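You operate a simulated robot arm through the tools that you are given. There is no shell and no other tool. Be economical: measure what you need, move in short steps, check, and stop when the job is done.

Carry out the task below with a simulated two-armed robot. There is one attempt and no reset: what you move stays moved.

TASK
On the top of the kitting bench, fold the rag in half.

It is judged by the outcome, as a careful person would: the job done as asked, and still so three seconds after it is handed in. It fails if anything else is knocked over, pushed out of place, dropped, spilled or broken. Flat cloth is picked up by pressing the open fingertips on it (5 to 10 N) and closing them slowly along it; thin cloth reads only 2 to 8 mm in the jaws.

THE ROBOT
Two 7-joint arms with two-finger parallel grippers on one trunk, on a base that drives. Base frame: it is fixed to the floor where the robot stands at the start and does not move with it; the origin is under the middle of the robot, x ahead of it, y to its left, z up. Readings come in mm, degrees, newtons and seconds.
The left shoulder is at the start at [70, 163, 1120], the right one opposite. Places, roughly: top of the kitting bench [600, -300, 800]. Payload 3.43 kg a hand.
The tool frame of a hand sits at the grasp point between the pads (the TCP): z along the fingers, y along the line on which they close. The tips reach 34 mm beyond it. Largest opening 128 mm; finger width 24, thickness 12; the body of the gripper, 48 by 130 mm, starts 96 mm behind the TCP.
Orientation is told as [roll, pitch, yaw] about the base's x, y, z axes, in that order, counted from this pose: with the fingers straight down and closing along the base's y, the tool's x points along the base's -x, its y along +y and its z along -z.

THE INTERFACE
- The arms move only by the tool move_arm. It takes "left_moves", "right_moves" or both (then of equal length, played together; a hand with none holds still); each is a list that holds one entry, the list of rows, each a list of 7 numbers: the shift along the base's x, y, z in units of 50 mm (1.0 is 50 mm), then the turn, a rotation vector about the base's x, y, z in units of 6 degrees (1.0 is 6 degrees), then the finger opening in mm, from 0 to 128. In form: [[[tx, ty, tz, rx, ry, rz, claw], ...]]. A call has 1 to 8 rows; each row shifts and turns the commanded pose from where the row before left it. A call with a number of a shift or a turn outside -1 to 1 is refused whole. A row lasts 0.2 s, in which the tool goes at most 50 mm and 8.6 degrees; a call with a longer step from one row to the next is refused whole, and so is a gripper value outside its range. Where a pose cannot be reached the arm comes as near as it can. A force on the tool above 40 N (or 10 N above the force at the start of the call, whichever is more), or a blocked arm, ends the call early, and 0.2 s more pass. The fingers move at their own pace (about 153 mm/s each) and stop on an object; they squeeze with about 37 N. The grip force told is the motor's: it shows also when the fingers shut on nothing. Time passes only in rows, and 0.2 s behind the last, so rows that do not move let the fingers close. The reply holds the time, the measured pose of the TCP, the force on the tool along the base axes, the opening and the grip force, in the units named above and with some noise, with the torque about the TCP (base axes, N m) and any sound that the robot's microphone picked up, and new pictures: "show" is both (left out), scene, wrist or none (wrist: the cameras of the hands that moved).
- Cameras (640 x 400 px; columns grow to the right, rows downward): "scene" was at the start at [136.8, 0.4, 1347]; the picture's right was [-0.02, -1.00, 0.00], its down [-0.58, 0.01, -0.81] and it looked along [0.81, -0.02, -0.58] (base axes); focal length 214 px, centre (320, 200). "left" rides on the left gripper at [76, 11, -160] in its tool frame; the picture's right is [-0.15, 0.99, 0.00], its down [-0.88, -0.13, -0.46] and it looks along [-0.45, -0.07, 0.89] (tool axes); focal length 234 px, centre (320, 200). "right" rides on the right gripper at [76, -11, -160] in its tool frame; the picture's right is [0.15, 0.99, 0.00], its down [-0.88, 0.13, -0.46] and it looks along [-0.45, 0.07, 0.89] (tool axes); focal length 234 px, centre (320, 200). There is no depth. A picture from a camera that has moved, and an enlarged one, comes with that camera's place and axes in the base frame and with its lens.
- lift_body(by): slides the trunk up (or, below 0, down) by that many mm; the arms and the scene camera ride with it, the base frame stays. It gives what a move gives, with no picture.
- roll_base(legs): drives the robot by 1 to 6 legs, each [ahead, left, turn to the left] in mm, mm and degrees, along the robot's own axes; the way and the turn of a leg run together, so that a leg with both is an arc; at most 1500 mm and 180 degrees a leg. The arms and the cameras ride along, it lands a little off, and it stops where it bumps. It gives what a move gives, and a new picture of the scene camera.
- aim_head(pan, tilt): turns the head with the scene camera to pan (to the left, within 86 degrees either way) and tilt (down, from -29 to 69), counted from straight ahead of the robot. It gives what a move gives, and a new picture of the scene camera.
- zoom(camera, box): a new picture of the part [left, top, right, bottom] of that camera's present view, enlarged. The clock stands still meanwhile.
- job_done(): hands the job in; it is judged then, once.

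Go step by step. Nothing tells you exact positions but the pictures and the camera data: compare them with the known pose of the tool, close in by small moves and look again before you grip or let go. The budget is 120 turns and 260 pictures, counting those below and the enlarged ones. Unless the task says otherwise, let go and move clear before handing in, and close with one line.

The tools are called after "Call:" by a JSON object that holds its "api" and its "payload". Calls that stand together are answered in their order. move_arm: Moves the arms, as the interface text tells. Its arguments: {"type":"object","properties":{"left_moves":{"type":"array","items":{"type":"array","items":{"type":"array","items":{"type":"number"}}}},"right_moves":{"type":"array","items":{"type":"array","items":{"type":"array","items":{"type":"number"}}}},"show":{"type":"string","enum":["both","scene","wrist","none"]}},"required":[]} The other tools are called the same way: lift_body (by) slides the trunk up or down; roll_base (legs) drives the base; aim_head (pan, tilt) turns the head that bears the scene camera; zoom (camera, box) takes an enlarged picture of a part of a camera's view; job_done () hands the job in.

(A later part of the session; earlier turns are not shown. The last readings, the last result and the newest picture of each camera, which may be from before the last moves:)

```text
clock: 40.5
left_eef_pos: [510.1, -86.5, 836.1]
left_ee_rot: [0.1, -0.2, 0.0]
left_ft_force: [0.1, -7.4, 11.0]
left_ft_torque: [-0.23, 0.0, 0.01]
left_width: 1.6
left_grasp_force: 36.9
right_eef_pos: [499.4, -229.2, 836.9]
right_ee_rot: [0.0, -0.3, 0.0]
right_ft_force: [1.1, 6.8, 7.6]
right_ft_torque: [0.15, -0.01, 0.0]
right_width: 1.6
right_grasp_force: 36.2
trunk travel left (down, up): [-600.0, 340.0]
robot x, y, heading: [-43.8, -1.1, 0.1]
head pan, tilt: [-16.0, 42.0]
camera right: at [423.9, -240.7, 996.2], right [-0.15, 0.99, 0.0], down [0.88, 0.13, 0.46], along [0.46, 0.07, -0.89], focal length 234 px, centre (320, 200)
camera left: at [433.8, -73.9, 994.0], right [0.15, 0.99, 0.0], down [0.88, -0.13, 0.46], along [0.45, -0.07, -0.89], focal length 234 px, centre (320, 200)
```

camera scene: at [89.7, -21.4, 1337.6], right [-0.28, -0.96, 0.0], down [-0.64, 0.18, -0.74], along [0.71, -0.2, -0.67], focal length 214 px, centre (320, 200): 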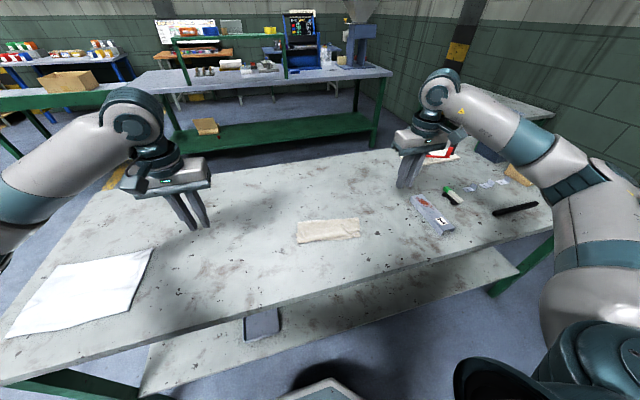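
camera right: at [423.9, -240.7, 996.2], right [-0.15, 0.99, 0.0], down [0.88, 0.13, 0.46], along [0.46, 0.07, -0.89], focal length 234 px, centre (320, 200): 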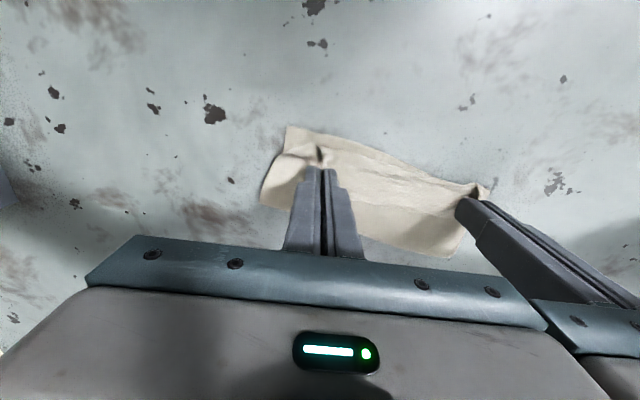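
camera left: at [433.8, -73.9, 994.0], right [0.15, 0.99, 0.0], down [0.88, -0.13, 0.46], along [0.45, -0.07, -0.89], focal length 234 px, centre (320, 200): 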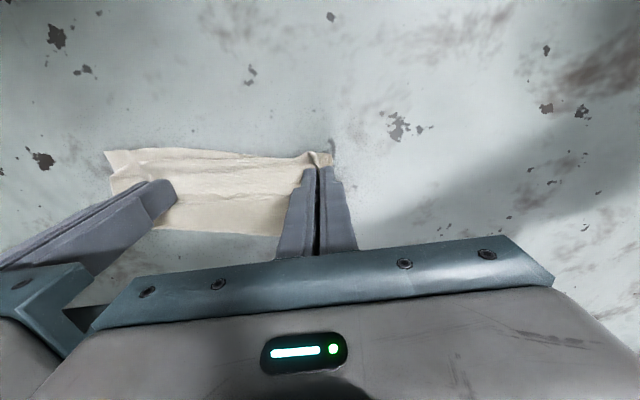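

Both read 1.6 mm, the same as a single-layer pinch before. I'll lift the rag up and slightly forward until it hangs free.

Call:
{"api": "move_arm", "payload": {"left_moves": [[[0, 0, 0.4, 0, 0, 0, 0], [0.1, 0, 0.5, 0, 0, 0, 0], [0.2, 0, 0.5, 0, 0, 0, 0], [0.3, 0, 0.6, 0, 0, 0, 0], [0.4, 0, 0.6, 0, 0, 0, 0], [0.4, 0, 0.7, 0, 0, 0, 0], [0.3, 0, 0.7, 0, 0, 0, 0], [0.2, 0, 0.6, 0, 0, 0, 0]]], "right_moves": [[[0, 0, 0.4, 0, 0, 0, 0], [0.1, 0, 0.5, 0, 0, 0, 0], [0.2, 0, 0.5, 0, 0, 0, 0], [0.3, 0, 0.6, 0, 0, 0, 0], [0.4, 0, 0.6, 0, 0, 0, 0], [0.4, 0, 0.7, 0, 0, 0, 0], [0.3, 0, 0.7, 0, 0, 0, 0], [0.2, 0, 0.6, 0, 0, 0, 0]]]}}

Call:
{"api": "zoom", "payload": {"camera": "scene", "box": [240, 100, 432, 220]}}

```text
clock: 42.4
left_eef_pos: [605.1, -85.2, 1066.1]
left_ee_rot: [-0.1, -0.3, 0.1]
left_ft_force: [0.2, -6.5, 0.5]
left_ft_torque: [-0.19, -0.02, -0.01]
left_width: 1.8
left_grasp_force: 36.1
right_eef_pos: [594.9, -230.5, 1067.4]
right_ee_rot: [0.0, -0.2, 0.1]
right_ft_force: [0.6, 5.9, -0.2]
right_ft_torque: [0.23, -0.03, 0.06]
right_width: 1.6
right_grasp_force: 36.5
trunk travel left (down, up): [-600.0, 340.0]
robot x, y, heading: [-40.0, 0.5, 0.0]
head pan, tilt: [-16.0, 42.0]
camera scene: at [89.0, -20.5, 1337.6], right [-0.28, -0.96, 0.0], down [-0.64, 0.18, -0.74], along [0.71, -0.2, -0.67], focal length 214 px, centre (320, 200)
camera right: at [519.2, -241.2, 1227.0], right [-0.15, 0.99, 0.0], down [0.88, 0.13, 0.46], along [0.45, 0.07, -0.89], focal length 234 px, centre (320, 200)
camera left: at [529.5, -73.7, 1224.3], right [0.15, 0.99, 0.0], down [0.88, -0.13, 0.46], along [0.45, -0.07, -0.89], focal length 234 px, centre (320, 200)
```

scene: 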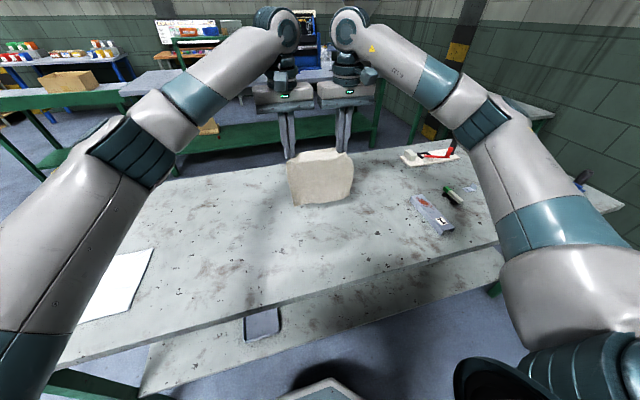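
right: 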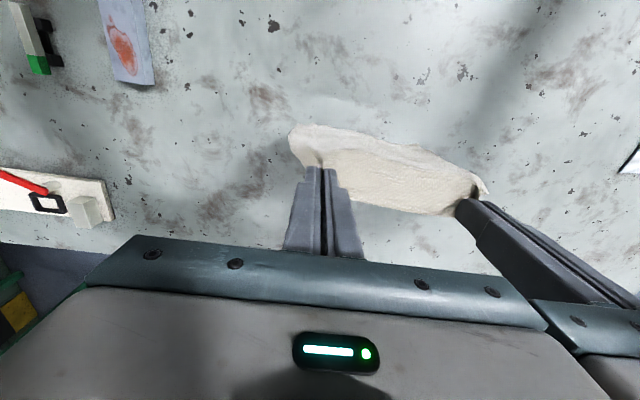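
left: 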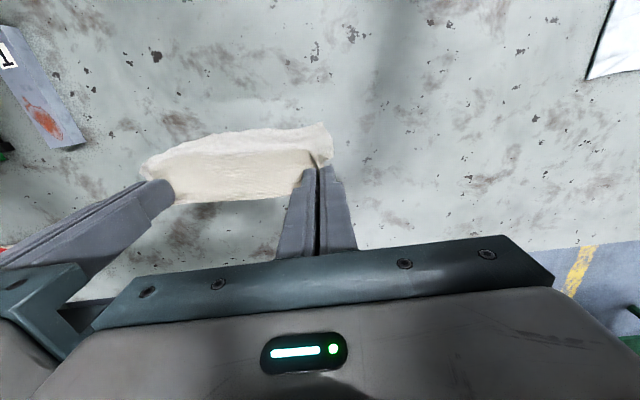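

```text
3.33 times, centred on (336, 160) of scene
camera zoom: at [89.0, -20.5, 1337.6], right [-0.28, -0.96, 0.0], down [-0.64, 0.18, -0.74], along [0.71, -0.2, -0.67], focal length 715 px, centre (267, 333)
```

zoom: 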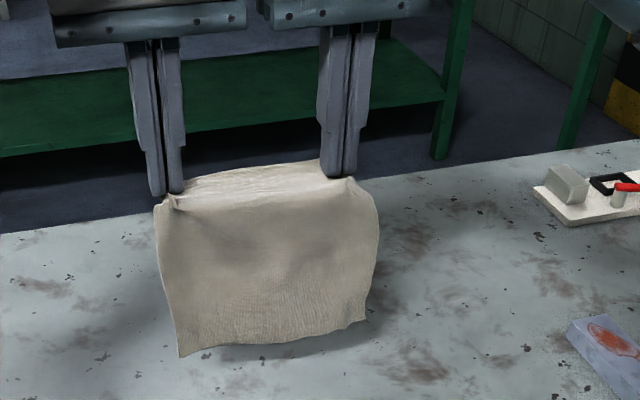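

The rag hangs freely from both hands, its bottom about 45 mm above the bench. I'll move forward, then come back while lowering so the bottom edge trails and touches down on the far side.

Call:
{"api": "move_arm", "payload": {"left_moves": [[[0.35, 0, -0.26, 0, 0, 0, 0], [0.35, 0, -0.26, 0, 0, 0, 0], [0, 0, 0, 0, 0, 0, 0], [-0.22, 0, -0.22, 0, 0, 0, 0], [-0.22, 0, -0.22, 0, 0, 0, 0], [-0.36, 0, -0.36, 0, 0, 0, 0], [-0.4, 0, -0.5, 0, 0, 0, 0]]], "right_moves": [[[0.35, 0, -0.26, 0, 0, 0, 0], [0.35, 0, -0.26, 0, 0, 0, 0], [0, 0, 0, 0, 0, 0, 0], [-0.22, 0, -0.22, 0, 0, 0, 0], [-0.22, 0, -0.22, 0, 0, 0, 0], [-0.36, 0, -0.36, 0, 0, 0, 0], [-0.4, 0, -0.5, 0, 0, 0, 0]]]}}

Call:
{"api": "zoom", "payload": {"camera": "scene", "box": [240, 120, 432, 240]}}

```text
clock: 44.0
left_eef_pos: [580.2, -85.7, 972.6]
left_ee_rot: [-0.1, -0.1, 0.1]
left_ft_force: [-1.3, -6.7, 1.2]
left_ft_torque: [-0.2, -0.01, 0.03]
left_width: 2.1
left_grasp_force: 37.0
right_eef_pos: [570.3, -231.2, 974.2]
right_ee_rot: [0.0, -0.2, -0.1]
right_ft_force: [0.3, 6.7, -0.2]
right_ft_torque: [0.24, -0.01, 0.06]
right_width: 2.0
right_grasp_force: 36.1
trunk travel left (down, up): [-600.0, 340.0]
robot x, y, heading: [-43.3, 1.6, -0.2]
head pan, tilt: [-16.0, 42.0]
camera scene: at [90.3, -21.2, 1337.6], right [-0.28, -0.96, 0.0], down [-0.64, 0.18, -0.74], along [0.71, -0.2, -0.67], focal length 214 px, centre (320, 200)
camera right: at [494.1, -242.1, 1134.3], right [-0.15, 0.99, 0.0], down [0.88, 0.13, 0.46], along [0.45, 0.07, -0.89], focal length 234 px, centre (320, 200)
camera left: at [505.9, -74.4, 1131.5], right [0.14, 0.99, 0.0], down [0.88, -0.13, 0.46], along [0.45, -0.07, -0.89], focal length 234 px, centre (320, 200)
```

scene: 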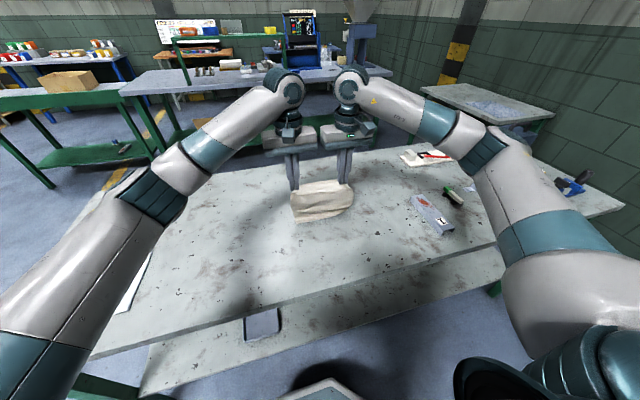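
right: 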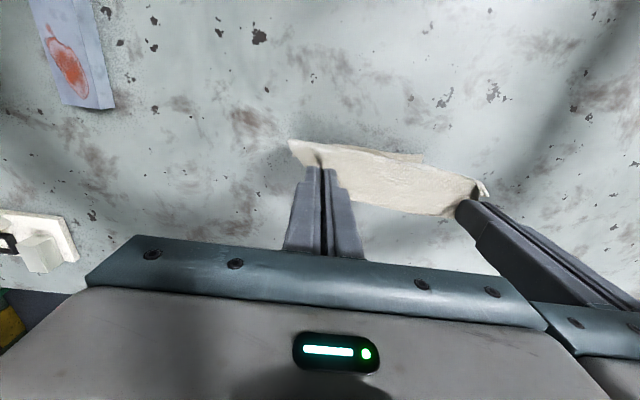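
left: 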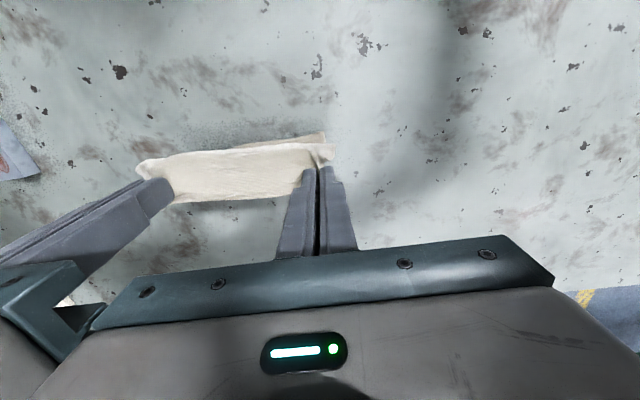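

```text
3.33 times, centred on (336, 180) of scene
camera zoom: at [90.3, -21.2, 1337.6], right [-0.28, -0.96, 0.0], down [-0.64, 0.18, -0.74], along [0.71, -0.2, -0.67], focal length 715 px, centre (267, 267)
```

zoom: 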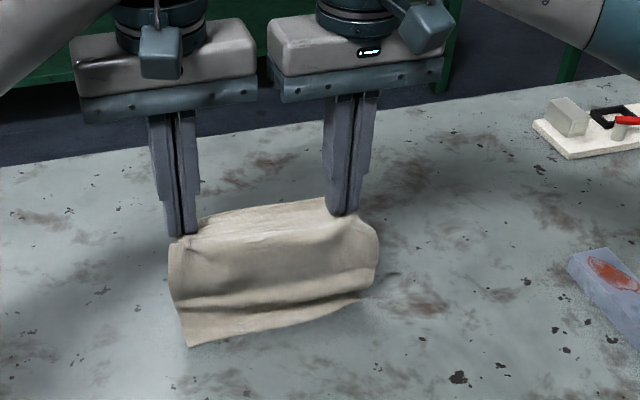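

The bottom buckled towards the robot instead of trailing. I'll raise it again, move forward, touch down lightly, then drag back before lowering.

Call:
{"api": "move_arm", "payload": {"left_moves": [[[0.3, 0, 0.9, 0, 0, 0, 0], [0.5, 0, 0.6, 0, 0, 0, 0], [0.8, 0, 0, 0, 0, 0, 0], [0.2, 0, 0, 0, 0, 0, 0], [0, 0, 0, 0, 0, 0, 0], [0, 0, -0.36, 0, 0, 0, 0], [0, 0, -0.28, 0, 0, 0, 0], [-0.2, 0, -0.1, 0, 0, 0, 0]]], "right_moves": [[[0.3, 0, 0.9, 0, 0, 0, 0], [0.5, 0, 0.6, 0, 0, 0, 0], [0.8, 0, 0, 0, 0, 0, 0], [0.2, 0, 0, 0, 0, 0, 0], [0, 0, 0, 0, 0, 0, 0], [0, 0, -0.36, 0, 0, 0, 0], [0, 0, -0.28, 0, 0, 0, 0], [-0.2, 0, -0.1, 0, 0, 0, 0]]], "show": "scene"}}

Call:
{"api": "zoom", "payload": {"camera": "scene", "box": [240, 90, 432, 210]}}

```text
clock: 45.8
left_eef_pos: [660.2, -86.9, 1013.0]
left_ee_rot: [-0.1, -0.2, 0.2]
left_ft_force: [0.7, -4.1, 0.0]
left_ft_torque: [-0.13, 0.0, 0.01]
left_width: 2.0
left_grasp_force: 36.4
right_eef_pos: [650.5, -230.5, 1011.5]
right_ee_rot: [0.2, -0.2, -0.1]
right_ft_force: [-0.1, 4.4, 0.1]
right_ft_torque: [0.16, -0.03, 0.03]
right_width: 1.7
right_grasp_force: 36.4
trunk travel left (down, up): [-600.0, 340.0]
robot x, y, heading: [-43.5, 2.5, 0.0]
head pan, tilt: [-16.0, 42.0]
camera scene: at [89.7, -20.8, 1337.7], right [-0.28, -0.96, 0.0], down [-0.64, 0.18, -0.74], along [0.71, -0.2, -0.67], focal length 214 px, centre (320, 200)
```

scene: 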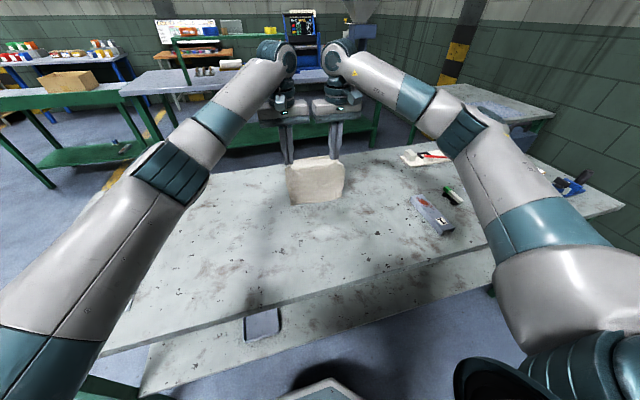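

```text
3.33 times, centred on (336, 150) of scene
camera zoom: at [89.7, -20.8, 1337.7], right [-0.28, -0.96, 0.0], down [-0.64, 0.18, -0.74], along [0.71, -0.2, -0.67], focal length 715 px, centre (267, 367)
```

zoom: 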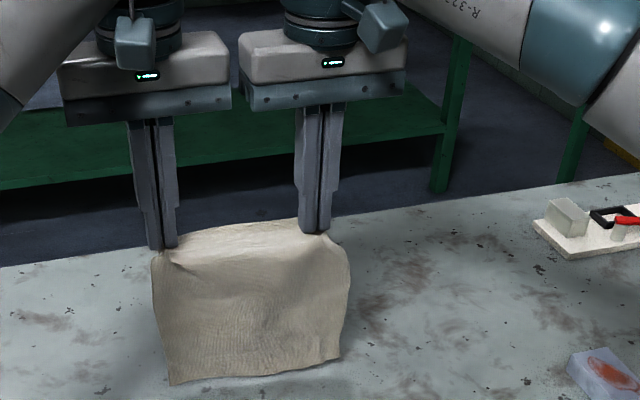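

The bottom edge is right at the bench surface. I'll drag back with only slight lowering.

Call:
{"api": "move_arm", "payload": {"left_moves": [[[-0.1, 0, -0.1, 0, 0, 0, 0], [-0.4, 0, -0.06, 0, 0, 0, 0], [-0.4, 0, -0.08, 0, 0, 0, 0], [-0.4, 0, -0.1, 0, 0, 0, 0], [-0.4, 0, -0.16, 0, 0, 0, 0]]], "right_moves": [[[-0.1, 0, -0.1, 0, 0, 0, 0], [-0.4, 0, -0.06, 0, 0, 0, 0], [-0.4, 0, -0.08, 0, 0, 0, 0], [-0.4, 0, -0.1, 0, 0, 0, 0], [-0.4, 0, -0.16, 0, 0, 0, 0]]], "show": "wrist"}}

Call:
{"api": "zoom", "payload": {"camera": "scene", "box": [240, 100, 432, 220]}}

```text
clock: 47.0
left_eef_pos: [574.0, -85.4, 986.7]
left_ee_rot: [0.0, -0.2, 0.1]
left_ft_force: [1.3, -6.1, 0.5]
left_ft_torque: [-0.18, 0.0, 0.0]
left_width: 1.8
left_grasp_force: 36.9
right_eef_pos: [564.3, -230.0, 988.3]
right_ee_rot: [0.0, -0.1, -0.1]
right_ft_force: [-0.2, 6.0, -0.1]
right_ft_torque: [0.17, -0.02, 0.06]
right_width: 1.8
right_grasp_force: 36.5
trunk travel left (down, up): [-600.0, 340.0]
robot x, y, heading: [-41.0, -1.7, -0.1]
head pan, tilt: [-16.0, 42.0]
camera right: at [489.2, -241.6, 1148.0], right [-0.15, 0.99, 0.0], down [0.88, 0.13, 0.46], along [0.45, 0.07, -0.89], focal length 234 px, centre (320, 200)
camera left: at [498.8, -74.2, 1145.1], right [0.15, 0.99, 0.0], down [0.88, -0.13, 0.46], along [0.45, -0.07, -0.89], focal length 234 px, centre (320, 200)
```

right: 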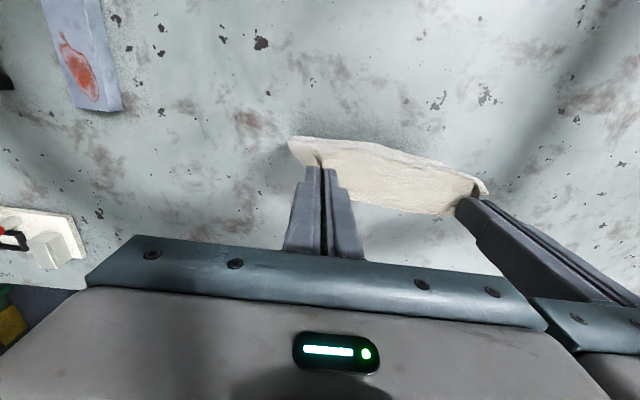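
left: 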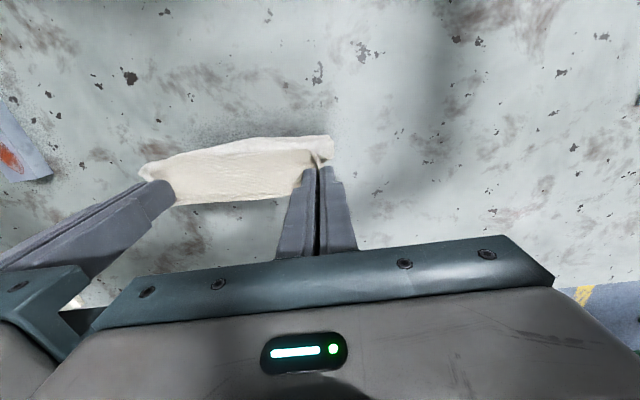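

```text
3.33 times, centred on (336, 160) of scene
camera zoom: at [89.5, -21.0, 1337.7], right [-0.28, -0.96, 0.0], down [-0.64, 0.18, -0.74], along [0.71, -0.2, -0.67], focal length 715 px, centre (267, 333)
```

zoom: 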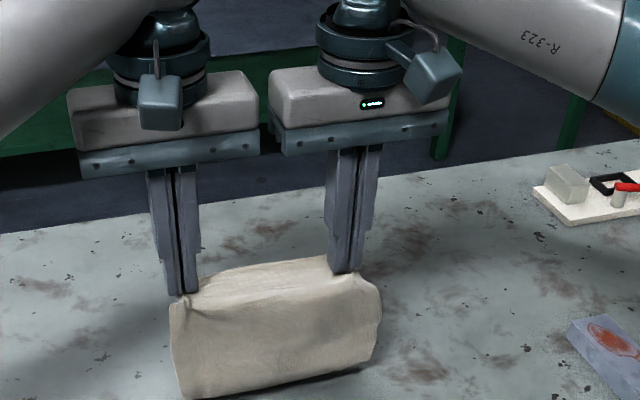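

Call:
{"api": "move_arm", "payload": {"left_moves": [[[-0.5, 0, -0.24, 0, 0, 0, 0], [-0.5, 0, -0.3, 0, 0, 0, 0], [-0.4, 0, -0.4, 0, 0, 0, 0]]], "right_moves": [[[-0.5, 0, -0.24, 0, 0, 0, 0], [-0.5, 0, -0.3, 0, 0, 0, 0], [-0.4, 0, -0.4, 0, 0, 0, 0]]], "show": "wrist"}}

Call:
{"api": "zoom", "payload": {"camera": "scene", "box": [240, 130, 432, 250]}}

```text
clock: 47.8
left_eef_pos: [505.5, -85.5, 939.1]
left_ee_rot: [0.1, -0.1, 0.1]
left_ft_force: [-1.7, -6.0, 0.5]
left_ft_torque: [-0.17, -0.01, -0.01]
left_width: 1.9
left_grasp_force: 36.6
right_eef_pos: [497.2, -232.1, 941.4]
right_ee_rot: [0.0, -0.2, 0.0]
right_ft_force: [-0.1, 5.2, -0.1]
right_ft_torque: [0.21, 0.04, 0.05]
right_width: 1.6
right_grasp_force: 36.6
trunk travel left (down, up): [-600.0, 340.0]
robot x, y, heading: [-37.9, 2.5, 0.3]
head pan, tilt: [-16.0, 42.0]
camera right: at [419.8, -241.5, 1100.5], right [-0.15, 0.99, 0.0], down [0.88, 0.13, 0.46], along [0.45, 0.07, -0.89], focal length 234 px, centre (320, 200)
camera left: at [430.0, -74.3, 1097.8], right [0.15, 0.99, 0.0], down [0.88, -0.13, 0.46], along [0.45, -0.07, -0.89], focal length 234 px, centre (320, 200)
```

right: 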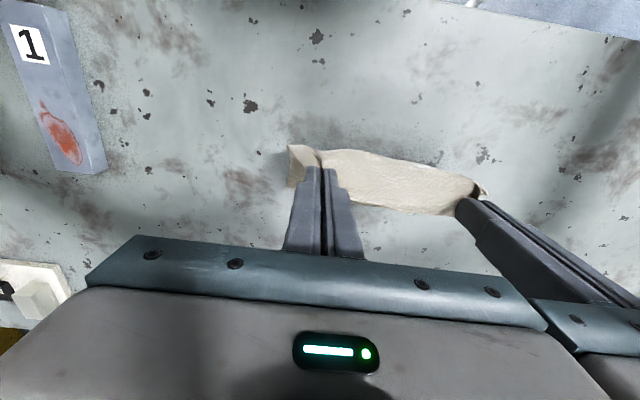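
left: 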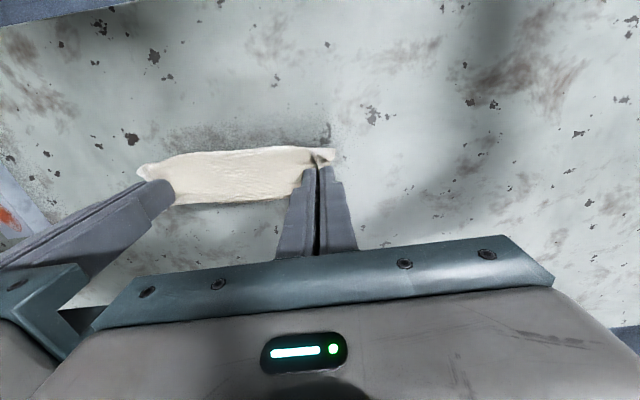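

```text
3.33 times, centred on (336, 190) of scene
camera zoom: at [90.0, -21.1, 1337.7], right [-0.28, -0.96, 0.0], down [-0.64, 0.18, -0.74], along [0.71, -0.2, -0.67], focal length 715 px, centre (267, 233)
```

zoom: 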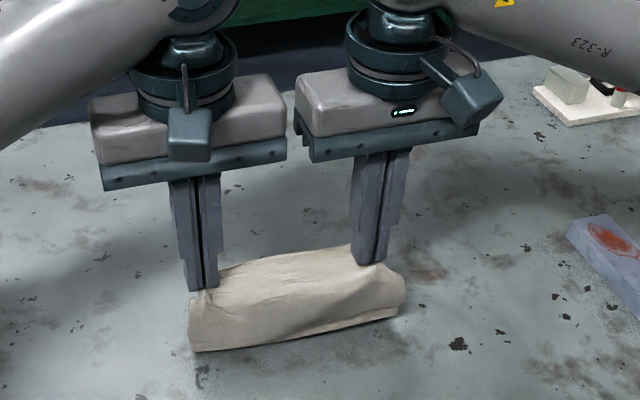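

Call:
{"api": "move_arm", "payload": {"left_moves": [[[-0.4, 0, -0.4, 0, 0, 0, 0], [-0.4, 0, -0.45, 0, 0, 0, 0], [-0.3, 0, -0.45, 0, 0, 0, 0]]], "right_moves": [[[-0.4, 0, -0.4, 0, 0, 0, 0], [-0.4, 0, -0.45, 0, 0, 0, 0], [-0.3, 0, -0.45, 0, 0, 0, 0]]], "show": "wrist"}}

Call:
{"api": "zoom", "payload": {"camera": "scene", "box": [240, 150, 432, 270]}}

```text
clock: 48.5
left_eef_pos: [451.2, -85.4, 875.1]
left_ee_rot: [0.0, -0.2, 0.1]
left_ft_force: [0.3, -4.7, 0.4]
left_ft_torque: [-0.13, 0.0, 0.01]
left_width: 1.8
left_grasp_force: 36.1
right_eef_pos: [441.5, -228.6, 876.6]
right_ee_rot: [0.2, -0.2, 0.1]
right_ft_force: [-1.1, 4.6, 1.5]
right_ft_torque: [0.18, -0.02, 0.03]
right_width: 1.8
right_grasp_force: 36.9
trunk travel left (down, up): [-600.0, 340.0]
robot x, y, heading: [-41.3, 2.0, 0.1]
head pan, tilt: [-16.0, 42.0]
camera right: at [364.7, -240.5, 1035.4], right [-0.15, 0.99, 0.0], down [0.88, 0.13, 0.46], along [0.45, 0.07, -0.89], focal length 234 px, centre (320, 200)
camera left: at [375.8, -73.7, 1032.7], right [0.14, 0.99, 0.0], down [0.88, -0.13, 0.46], along [0.45, -0.07, -0.89], focal length 234 px, centre (320, 200)
```

right: 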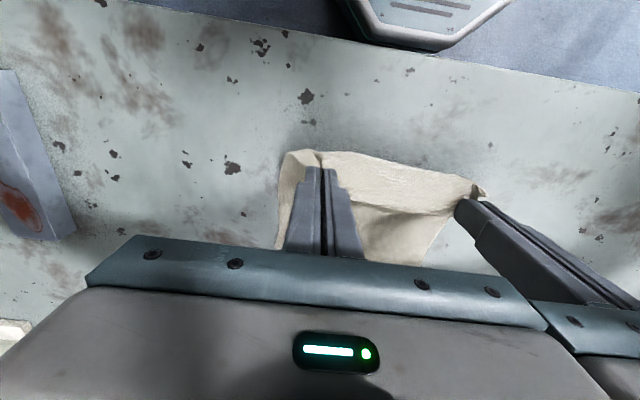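
left: 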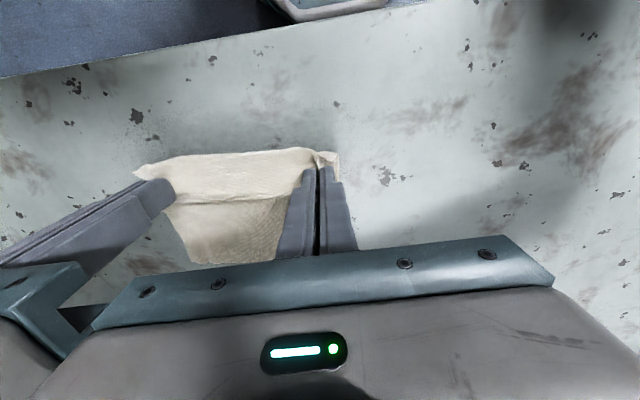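

```text
3.33 times, centred on (336, 210) of scene
camera zoom: at [90.0, -21.1, 1337.7], right [-0.28, -0.96, 0.0], down [-0.64, 0.18, -0.74], along [0.71, -0.2, -0.67], focal length 715 px, centre (267, 167)
```

zoom: 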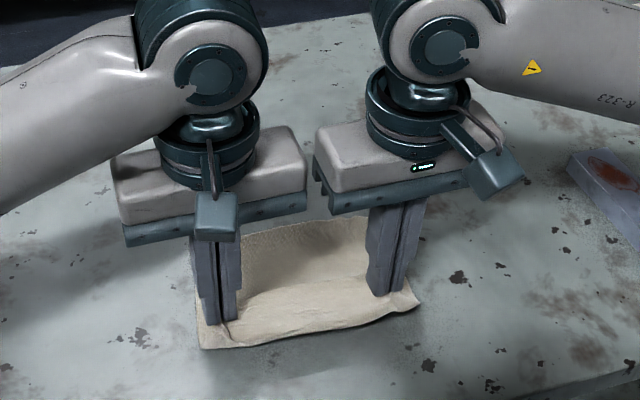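

Now the rag lies turned over with its bottom edge away at x≈565–570, and the hands hold the near end. I'll swing the held edge up and forward over the lower half; the pinched face ends up outside.

Call:
{"api": "move_arm", "payload": {"left_moves": [[[0.08, 0, 0.6, 0, 0, 0, 0], [0.3, 0, 0.32, 0, 0, 0, 0], [0.5, 0, -0.08, 0, 0, 0, 0], [0.46, 0, -0.22, 0, 0, 0, 0], [0.38, 0, -0.36, 0, 0, 0, 0], [0.24, 0, -0.44, 0, 0, 0, 0]]], "right_moves": [[[0.08, 0, 0.6, 0, 0, 0, 0], [0.3, 0, 0.32, 0, 0, 0, 0], [0.5, 0, -0.08, 0, 0, 0, 0], [0.46, 0, -0.22, 0, 0, 0, 0], [0.38, 0, -0.36, 0, 0, 0, 0], [0.24, 0, -0.44, 0, 0, 0, 0]]], "show": "wrist"}}

Call:
{"api": "zoom", "payload": {"camera": "scene", "box": [240, 150, 432, 270]}}

Call:
{"api": "zoom", "payload": {"camera": "left", "box": [100, 100, 400, 270]}}

Call:
{"api": "zoom", "payload": {"camera": "right", "box": [240, 100, 540, 270]}}

```text
clock: 50.0
left_eef_pos: [549.2, -86.6, 865.3]
left_ee_rot: [0.0, -0.1, 0.1]
left_ft_force: [0.1, -7.3, -0.4]
left_ft_torque: [-0.25, 0.01, 0.0]
left_width: 1.7
left_grasp_force: 37.3
right_eef_pos: [539.8, -228.7, 866.6]
right_ee_rot: [0.0, -0.2, -0.1]
right_ft_force: [-0.8, 6.2, 0.2]
right_ft_torque: [0.23, 0.03, 0.0]
right_width: 1.9
right_grasp_force: 36.5
trunk travel left (down, up): [-600.0, 340.0]
robot x, y, heading: [-38.8, 1.5, 0.1]
head pan, tilt: [-16.0, 42.0]
camera right: at [464.1, -241.4, 1026.1], right [-0.15, 0.99, 0.0], down [0.88, 0.13, 0.46], along [0.45, 0.07, -0.89], focal length 234 px, centre (320, 200)
camera left: at [473.8, -73.5, 1023.7], right [0.15, 0.99, 0.0], down [0.88, -0.13, 0.46], along [0.45, -0.07, -0.89], focal length 234 px, centre (320, 200)
```

right: 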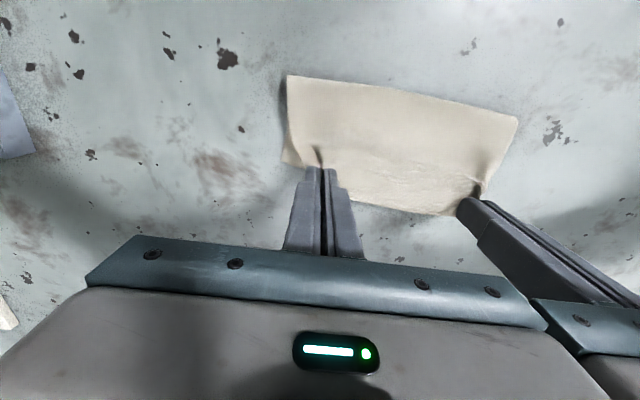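
left: 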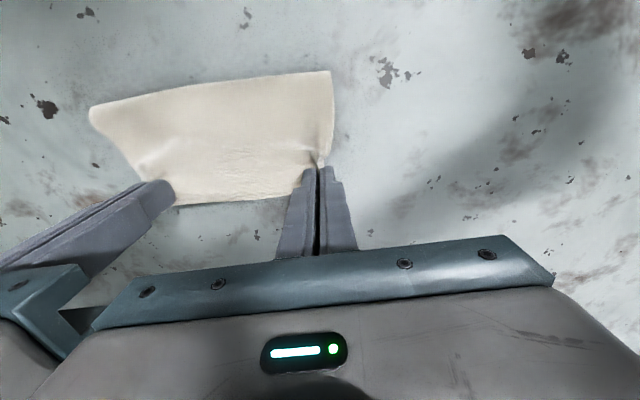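

```text
3.33 times, centred on (336, 210) of scene
camera zoom: at [90.8, -20.9, 1337.6], right [-0.28, -0.96, 0.0], down [-0.64, 0.18, -0.74], along [0.71, -0.2, -0.67], focal length 715 px, centre (267, 167)
```

zoom: 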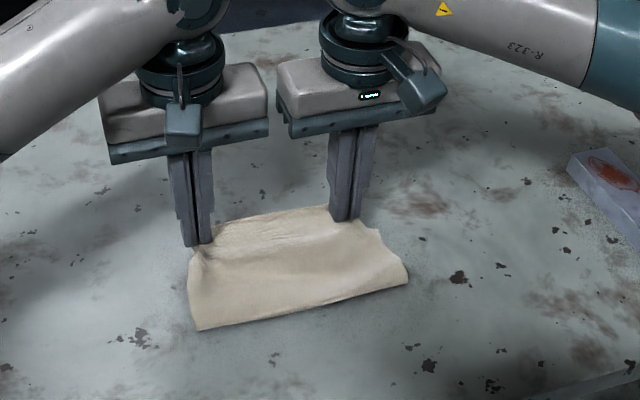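

```text
2.13 times, centred on (250, 185) of left
camera zoom: at [473.8, -73.5, 1023.7], right [0.15, 0.99, 0.0], down [0.88, -0.13, 0.46], along [0.45, -0.07, -0.89], focal length 500 px, centre (469, 232)
```

zoom: 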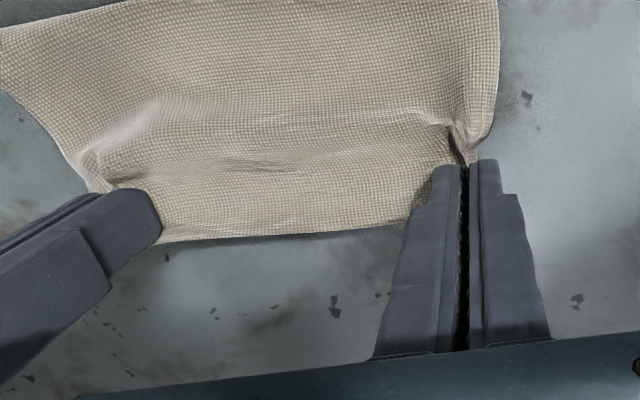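

```text
2.13 times, centred on (390, 185) of right
camera zoom: at [464.1, -241.4, 1026.1], right [-0.15, 0.99, 0.0], down [0.88, 0.13, 0.46], along [0.45, 0.07, -0.89], focal length 500 px, centre (171, 232)
```

zoom: 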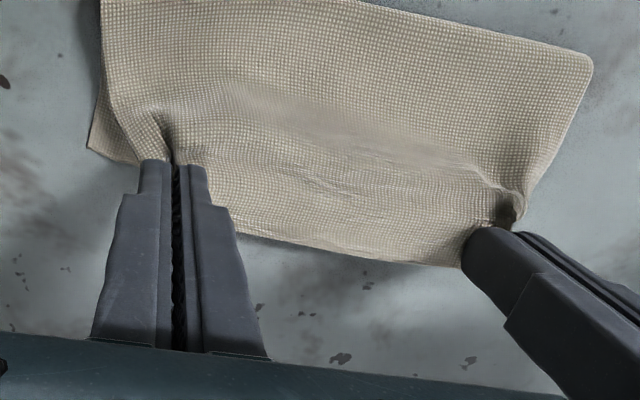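

The edge now lies forward naturally with no curl. The lower edge is around x≈550 and the upper one around 561, so I'll lower while easing back about 8 mm to line them up, and look.

Call:
{"api": "move_arm", "payload": {"left_moves": [[[-0.06, 0, -0.2, 0, 0, 0, 0], [-0.06, 0, -0.2, 0, 0, 0, 0], [-0.04, 0, -0.12, 0, 0, 0, 0], [0, 0, 0, 0, 0, 0, 0]]], "right_moves": [[[-0.06, 0, -0.2, 0, 0, 0, 0], [-0.06, 0, -0.2, 0, 0, 0, 0], [-0.04, 0, -0.14, 0, 0, 0, 0], [0, 0, 0, 0, 0, 0, 0]]], "show": "none"}}

Call:
{"api": "zoom", "payload": {"camera": "left", "box": [80, 50, 400, 250]}}

Call:
{"api": "zoom", "payload": {"camera": "right", "box": [240, 50, 560, 250]}}

```text
clock: 51.0
left_eef_pos: [540.2, -87.0, 840.5]
left_ee_rot: [0.0, -0.2, 0.1]
left_ft_force: [-0.4, -5.2, -0.5]
left_ft_torque: [-0.21, 0.01, 0.01]
left_width: 1.9
left_grasp_force: 36.1
right_eef_pos: [531.2, -230.3, 840.1]
right_ee_rot: [0.0, -0.2, 0.0]
right_ft_force: [-0.4, 4.8, 0.6]
right_ft_torque: [0.18, 0.01, 0.03]
right_width: 1.9
right_grasp_force: 36.7
trunk travel left (down, up): [-600.0, 340.0]
robot x, y, heading: [-39.2, 3.2, -0.1]
head pan, tilt: [-16.0, 42.0]
```

```text
2.00 times, centred on (240, 150) of left
camera zoom: at [465.0, -73.6, 998.2], right [0.15, 0.99, 0.0], down [0.88, -0.13, 0.46], along [0.45, -0.07, -0.89], focal length 468 px, centre (480, 300)
```

zoom: 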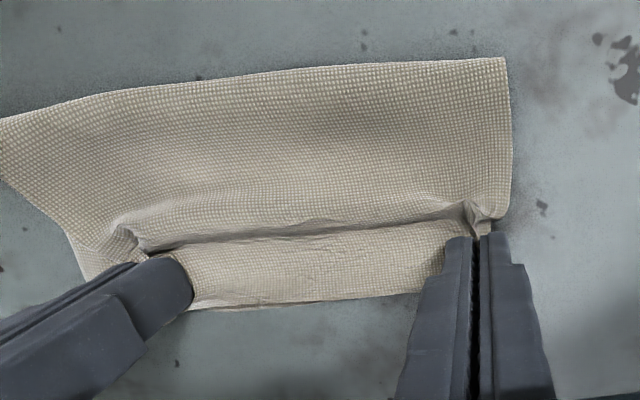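

```text
2.00 times, centred on (400, 150) of right
camera zoom: at [455.1, -241.0, 999.6], right [-0.15, 0.99, 0.0], down [0.88, 0.13, 0.46], along [0.45, 0.07, -0.89], focal length 468 px, centre (160, 300)
```

zoom: 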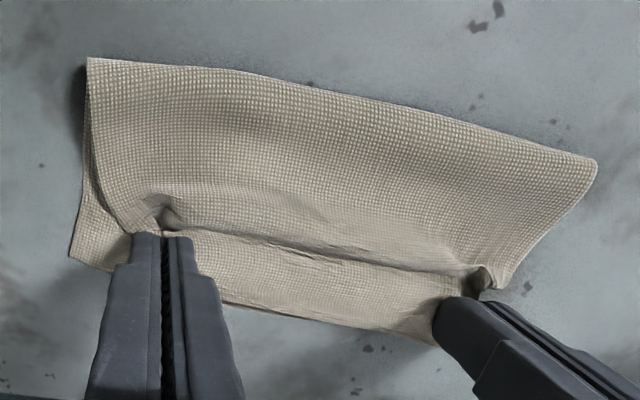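

The edges line up well. I'll release slowly, raise straight up, then move the hands apart.

Call:
{"api": "move_arm", "payload": {"left_moves": [[[0, 0, -0.04, 0, 0, 0, 4], [0, 0, 0, 0, 0, 0, 10], [0, 0, 0, 0, 0, 0, 18], [0, 0, 0, 0, 0, 0, 26], [0, 0, 0.3, 0, 0, 0, 26], [0, 0, 0.7, 0, 0, 0, 26], [0, 0.5, 0.7, 0, 0, 0, 26], [0, 0.7, 0.6, 0, 0, 0, 26]]], "right_moves": [[[0, 0, -0.04, 0, 0, 0, 4], [0, 0, 0, 0, 0, 0, 10], [0, 0, 0, 0, 0, 0, 18], [0, 0, 0, 0, 0, 0, 26], [0, 0, 0.3, 0, 0, 0, 26], [0, 0, 0.7, 0, 0, 0, 26], [0, -0.5, 0.7, 0, 0, 0, 26], [0, -0.7, 0.6, 0, 0, 0, 26]]], "show": "none"}}

Call:
{"api": "move_arm", "payload": {"left_moves": [[[0, 0.8, 0.3, 0, 0, 0, 26], [0, 0.8, 0.2, 0, 0, 0, 26], [0, 0.8, 0, 0, 0, 0, 26], [0, 0, 0, 0, 0, 0, 26]]], "right_moves": [[[0, -0.7, 0.3, 0, 0, 0, 26], [0, -0.7, 0.2, 0, 0, 0, 26], [0, -0.7, 0, 0, 0, 0, 26], [0, 0, 0, 0, 0, 0, 26]]]}}

Call:
{"api": "zoom", "payload": {"camera": "scene", "box": [276, 185, 388, 255]}}

Call:
{"api": "zoom", "payload": {"camera": "right", "box": [370, 60, 594, 200]}}

Call:
{"api": "zoom", "payload": {"camera": "left", "box": [10, 90, 234, 230]}}

```text
clock: 52.8
left_eef_pos: [540.3, -26.1, 954.6]
left_ee_rot: [0.0, -0.2, 0.1]
left_ft_force: [-0.4, 0.4, -0.5]
left_ft_torque: [0.0, 0.0, 0.02]
left_width: 26.0
left_grasp_force: 0.1
right_eef_pos: [530.7, -290.2, 952.3]
right_ee_rot: [-0.1, -0.1, 0.1]
right_ft_force: [-1.0, -0.2, -0.1]
right_ft_torque: [-0.01, -0.05, 0.02]
right_width: 25.7
right_grasp_force: 0.1
trunk travel left (down, up): [-600.0, 340.0]
robot x, y, heading: [-39.7, 0.7, -0.1]
head pan, tilt: [-16.0, 42.0]
```

```text
clock: 53.8
left_eef_pos: [540.5, 94.4, 979.5]
left_ee_rot: [0.1, -0.1, 0.0]
left_ft_force: [-0.9, -0.4, -0.5]
left_ft_torque: [0.0, 0.0, -0.01]
left_width: 26.0
left_grasp_force: 0.0
right_eef_pos: [531.5, -394.7, 977.2]
right_ee_rot: [0.1, -0.2, 0.0]
right_ft_force: [-0.3, 0.2, 0.0]
right_ft_torque: [0.01, 0.03, 0.03]
right_width: 26.0
right_grasp_force: 0.1
trunk travel left (down, up): [-600.0, 340.0]
robot x, y, heading: [-44.3, -1.0, 0.2]
head pan, tilt: [-16.0, 42.0]
camera scene: at [90.3, -21.2, 1337.5], right [-0.28, -0.96, 0.0], down [-0.64, 0.18, -0.74], along [0.71, -0.2, -0.67], focal length 214 px, centre (320, 200)
camera right: at [455.6, -407.2, 1137.5], right [-0.15, 0.99, 0.0], down [0.88, 0.13, 0.46], along [0.45, 0.07, -0.89], focal length 234 px, centre (320, 200)
camera left: at [465.4, 105.7, 1136.4], right [0.15, 0.99, 0.0], down [0.88, -0.13, 0.46], along [0.45, -0.07, -0.89], focal length 234 px, centre (320, 200)
```

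scene: 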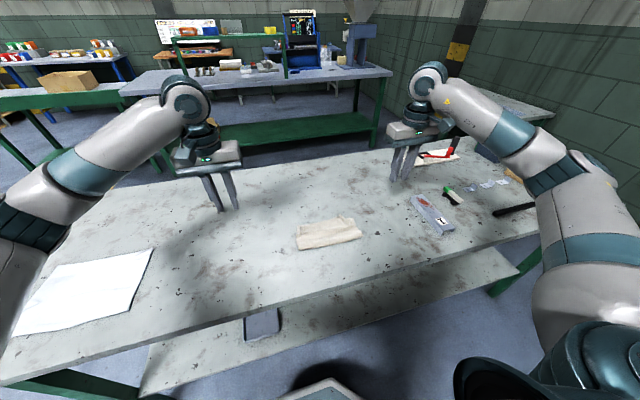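
right: 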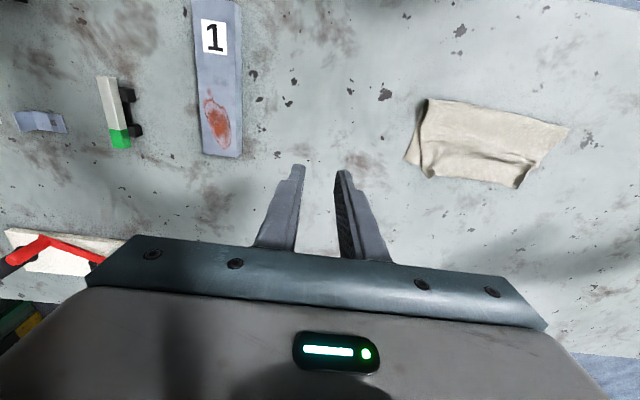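
left: 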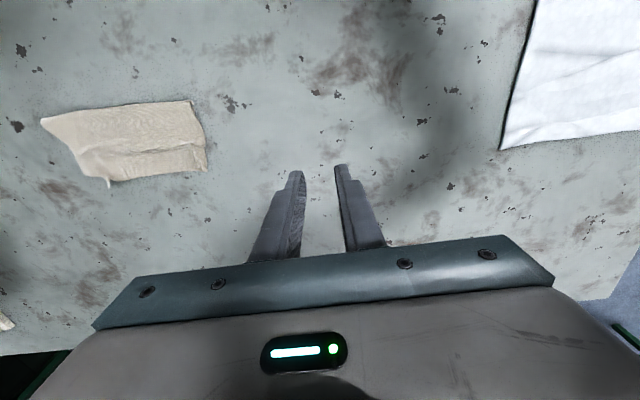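

```text
5.71 times, centred on (332, 220) of scene
camera zoom: at [90.3, -21.2, 1337.5], right [-0.28, -0.96, 0.0], down [-0.64, 0.18, -0.74], along [0.71, -0.2, -0.67], focal length 1226 px, centre (251, 86)
```

zoom: 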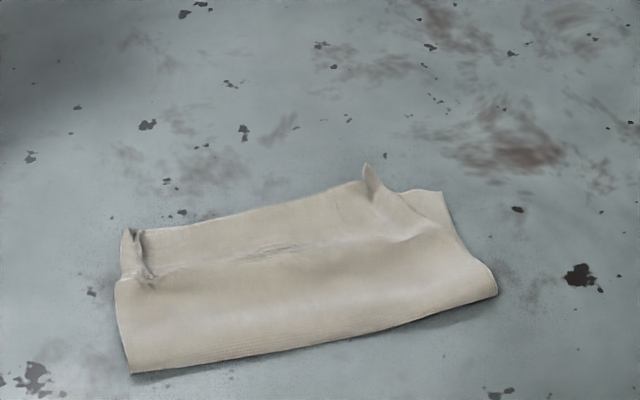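

```text
2.86 times, centred on (482, 130) of right
camera zoom: at [455.6, -407.2, 1137.5], right [-0.15, 0.99, 0.0], down [0.88, 0.13, 0.46], along [0.45, 0.07, -0.89], focal length 669 px, centre (-143, 400)
```

zoom: 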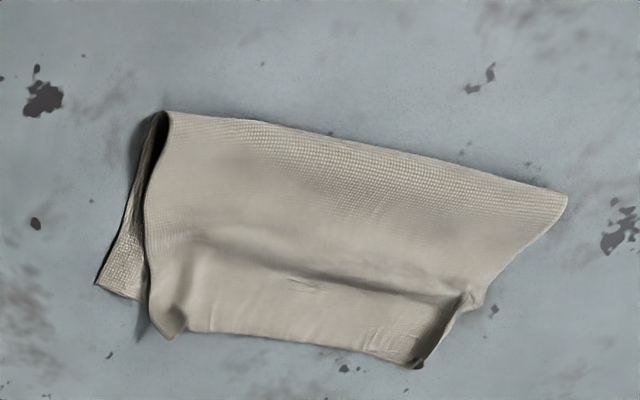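

```text
2.86 times, centred on (122, 160) of left
camera zoom: at [465.4, 105.7, 1136.4], right [0.15, 0.99, 0.0], down [0.88, -0.13, 0.46], along [0.45, -0.07, -0.89], focal length 669 px, centre (886, 314)
```

zoom: 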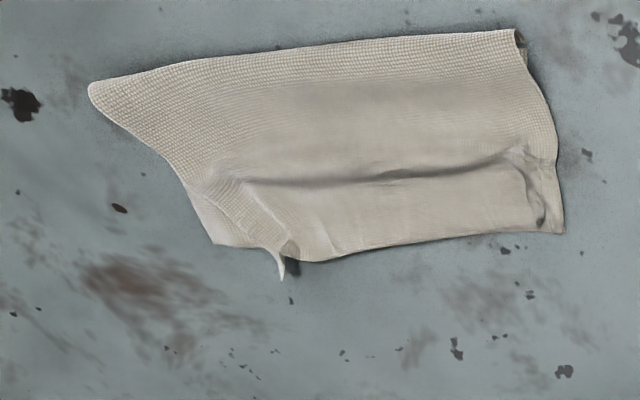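

The rag is folded in half with edges together, but the pinch points left small upright puckers at the two upper corners. I'll press closed fingertips on each pucker and open them gently to spread it flat.

Call:
{"api": "move_arm", "payload": {"left_moves": [[[0.018, -0.603, -0.43, 0, 0, 0, 0], [0.018, -0.603, -0.43, 0, 0, 0, 0], [0.018, -0.603, -0.43, 0, 0, 0, 0], [0.018, -0.603, -0.43, 0, 0, 0, 0], [0.018, -0.603, -0.43, 0, 0, 0, 0], [0.018, -0.603, -0.3, 0, 0, 0, 0], [0, 0, 0, 0, 0, 0, 0]]], "right_moves": [[[0.028, 0.553, -0.423, 0, 0, 0, 0], [0.028, 0.553, -0.423, 0, 0, 0, 0], [0.028, 0.553, -0.423, 0, 0, 0, 0], [0.028, 0.553, -0.423, 0, 0, 0, 0], [0.028, 0.553, -0.423, 0, 0, 0, 0], [0.028, 0.553, -0.3, 0, 0, 0, 0], [0, 0, 0, 0, 0, 0, 0]]], "show": "none"}}

Call:
{"api": "zoom", "payload": {"camera": "left", "box": [80, 50, 400, 250]}}

Call:
{"api": "zoom", "payload": {"camera": "right", "box": [240, 50, 560, 250]}}

```text
clock: 55.4
left_eef_pos: [546.0, -86.2, 855.6]
left_ee_rot: [0.1, -0.2, 0.1]
left_ft_force: [0.5, 0.2, -0.2]
left_ft_torque: [0.03, -0.05, 0.0]
left_width: 0.0
left_grasp_force: 32.3
right_eef_pos: [538.2, -228.6, 856.7]
right_ee_rot: [0.0, -0.1, 0.0]
right_ft_force: [-0.4, 0.1, -0.2]
right_ft_torque: [0.0, 0.01, -0.02]
right_width: 0.1
right_grasp_force: 33.4
trunk travel left (down, up): [-600.0, 340.0]
robot x, y, heading: [-40.7, -2.4, 0.1]
head pan, tilt: [-16.0, 42.0]
```

```text
2.00 times, centred on (240, 150) of left
camera zoom: at [470.7, -75.4, 1012.9], right [0.14, 0.99, 0.0], down [0.88, -0.13, 0.46], along [0.45, -0.07, -0.89], focal length 468 px, centre (480, 300)
```

zoom: 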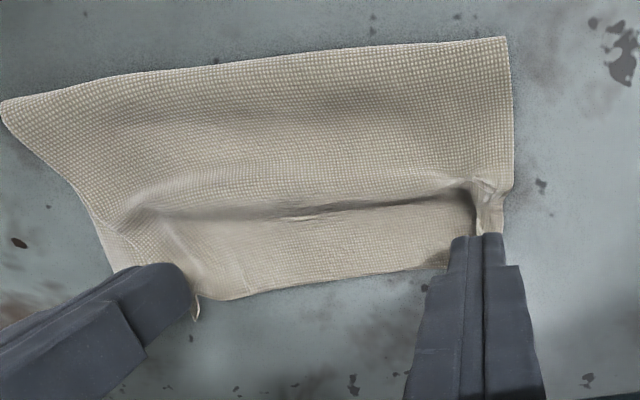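

```text
2.00 times, centred on (400, 150) of right
camera zoom: at [462.5, -240.4, 1016.1], right [-0.15, 0.99, 0.0], down [0.88, 0.13, 0.46], along [0.45, 0.07, -0.89], focal length 468 px, centre (160, 300)
```

zoom: 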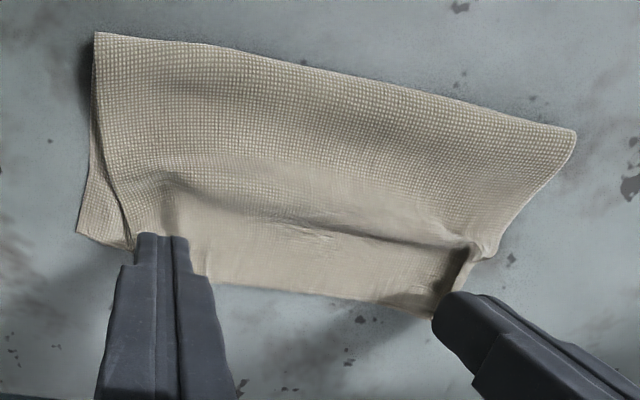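

The closed tips sit above both puckers. I'll press down gently and then open slowly.

Call:
{"api": "move_arm", "payload": {"left_moves": [[[0, 0, -0.16, 0, 0, 0, 0], [0, 0, -0.14, 0, 0, 0, 0], [0, 0, -0.08, 0, 0, 0, 0], [0, 0, -0.03, 0, 0, 0, 0], [0, 0, 0, 0, 0, 0, 0]]], "right_moves": [[[0, 0, -0.16, 0, 0, 0, 0], [0, 0, -0.14, 0, 0, 0, 0], [0, 0, -0.08, 0, 0, 0, 0], [0, 0, -0.05, 0, 0, 0, 0], [0, 0, 0, 0, 0, 0, 0]]], "show": "none"}}

```text
clock: 56.5
left_eef_pos: [545.5, -86.8, 835.9]
left_ee_rot: [0.0, -0.4, 0.1]
left_ft_force: [1.6, -0.4, 8.4]
left_ft_torque: [0.0, -0.08, -0.03]
left_width: 0.0
left_grasp_force: 33.5
right_eef_pos: [539.0, -228.9, 835.6]
right_ee_rot: [0.0, -0.3, -0.1]
right_ft_force: [-0.1, 0.5, 3.8]
right_ft_torque: [0.0, -0.03, 0.0]
right_width: 0.3
right_grasp_force: 32.8
trunk travel left (down, up): [-600.0, 340.0]
robot x, y, heading: [-38.3, 0.5, -0.2]
head pan, tilt: [-16.0, 42.0]
```

Call:
{"api": "move_arm", "payload": {"left_moves": [[[0, 0.03, 0, 0, 0, 0, 5], [0, 0.03, 0, 0, 0, 0, 11], [0, 0.03, 0, 0, 0, 0, 17], [0, 0.03, 0, 0, 0, 0, 23], [0, 0.03, 0, 0, 0, 0, 29], [0, 0.03, 0, 0, 0, 0, 35], [0, 0, 0, 0, 0, 0, 40]]], "right_moves": [[[0, -0.03, -0.01, 0, 0, 0, 5], [0, -0.03, 0, 0, 0, 0, 11], [0, -0.03, 0, 0, 0, 0, 17], [0, -0.03, 0, 0, 0, 0, 23], [0, -0.03, 0, 0, 0, 0, 29], [0, -0.03, 0, 0, 0, 0, 35], [0, 0, 0, 0, 0, 0, 40]]], "show": "none"}}

Call:
{"api": "zoom", "payload": {"camera": "left", "box": [80, 50, 400, 250]}}

Call:
{"api": "zoom", "payload": {"camera": "right", "box": [240, 50, 560, 250]}}

```text
clock: 58.1
left_eef_pos: [545.0, -77.7, 835.9]
left_ee_rot: [0.0, -0.2, 0.1]
left_ft_force: [0.1, -3.4, 9.6]
left_ft_torque: [0.0, -0.03, -0.04]
left_width: 36.8
left_grasp_force: 0.0
right_eef_pos: [538.0, -238.2, 835.6]
right_ee_rot: [-0.1, -0.3, -0.1]
right_ft_force: [-1.2, 1.2, 9.1]
right_ft_torque: [0.31, -0.06, 0.04]
right_width: 40.0
right_grasp_force: 0.5
trunk travel left (down, up): [-600.0, 340.0]
robot x, y, heading: [-40.0, 1.0, 0.0]
head pan, tilt: [-16.0, 42.0]
```

```text
2.00 times, centred on (240, 150) of left
camera zoom: at [469.0, -65.8, 993.7], right [0.14, 0.99, 0.0], down [0.88, -0.13, 0.46], along [0.45, -0.07, -0.89], focal length 468 px, centre (480, 300)
```

zoom: 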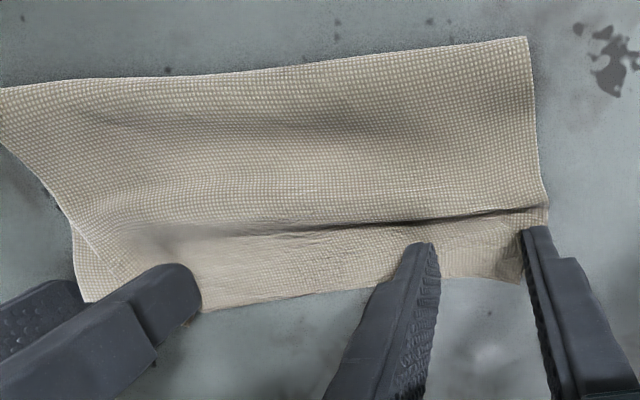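

```text
2.00 times, centred on (400, 150) of right
camera zoom: at [462.1, -249.3, 995.6], right [-0.15, 0.99, 0.0], down [0.88, 0.13, 0.46], along [0.46, 0.07, -0.89], focal length 468 px, centre (160, 300)
```

zoom: 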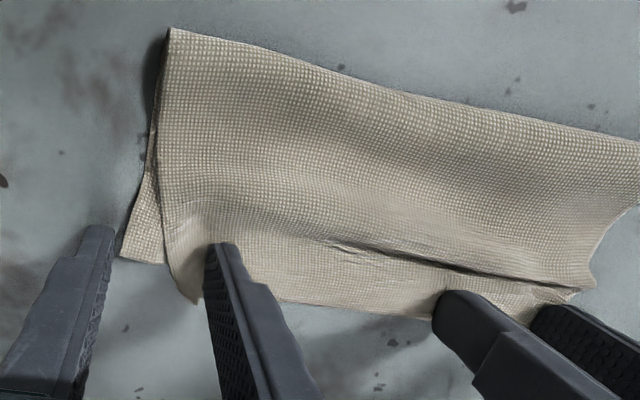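

The left corner spread flat. On the right the outer finger slipped off, so I'll drag the pressed inner finger about 18 mm outward while the left anchors.

Call:
{"api": "move_arm", "payload": {"right_moves": [[[0, -0.06, 0, 0, 0, 0, 40], [0, -0.06, 0, 0, 0, 0, 40], [0, -0.06, 0, 0, 0, 0, 40], [0, -0.06, 0, 0, 0, 0, 40], [0, -0.06, 0, 0, 0, 0, 40], [0, -0.06, 0, 0, 0, 0, 40], [0, 0, 0, 0, 0, 0, 40]]], "show": "none"}}

Call:
{"api": "zoom", "payload": {"camera": "right", "box": [240, 50, 560, 250]}}

```text
clock: 59.8
left_eef_pos: [544.7, -78.0, 834.3]
left_ee_rot: [0.0, -0.1, 0.1]
left_ft_force: [-0.1, -4.4, 8.6]
left_ft_torque: [-0.03, 0.02, 0.06]
left_width: 38.0
left_grasp_force: 0.1
right_eef_pos: [538.2, -256.0, 834.4]
right_ee_rot: [0.0, -0.4, 0.0]
right_ft_force: [0.3, 6.4, 8.0]
right_ft_torque: [0.46, -0.03, 0.01]
right_width: 43.1
right_grasp_force: 3.2
trunk travel left (down, up): [-600.0, 340.0]
robot x, y, heading: [-39.4, -2.7, -0.2]
head pan, tilt: [-16.0, 42.0]
```

```text
2.00 times, centred on (400, 150) of right
camera zoom: at [462.1, -266.7, 995.6], right [-0.15, 0.99, 0.0], down [0.88, 0.13, 0.46], along [0.45, 0.07, -0.89], focal length 468 px, centre (160, 300)
```

zoom: 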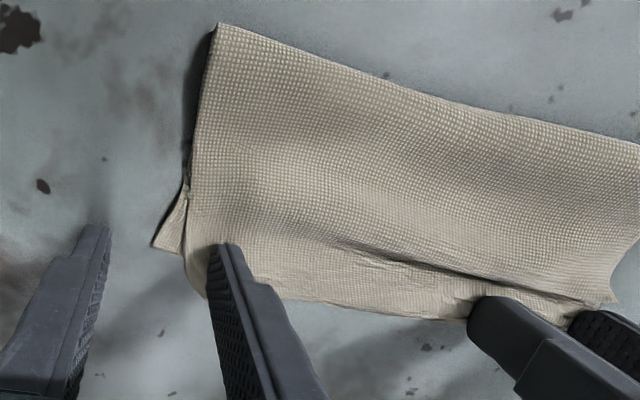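

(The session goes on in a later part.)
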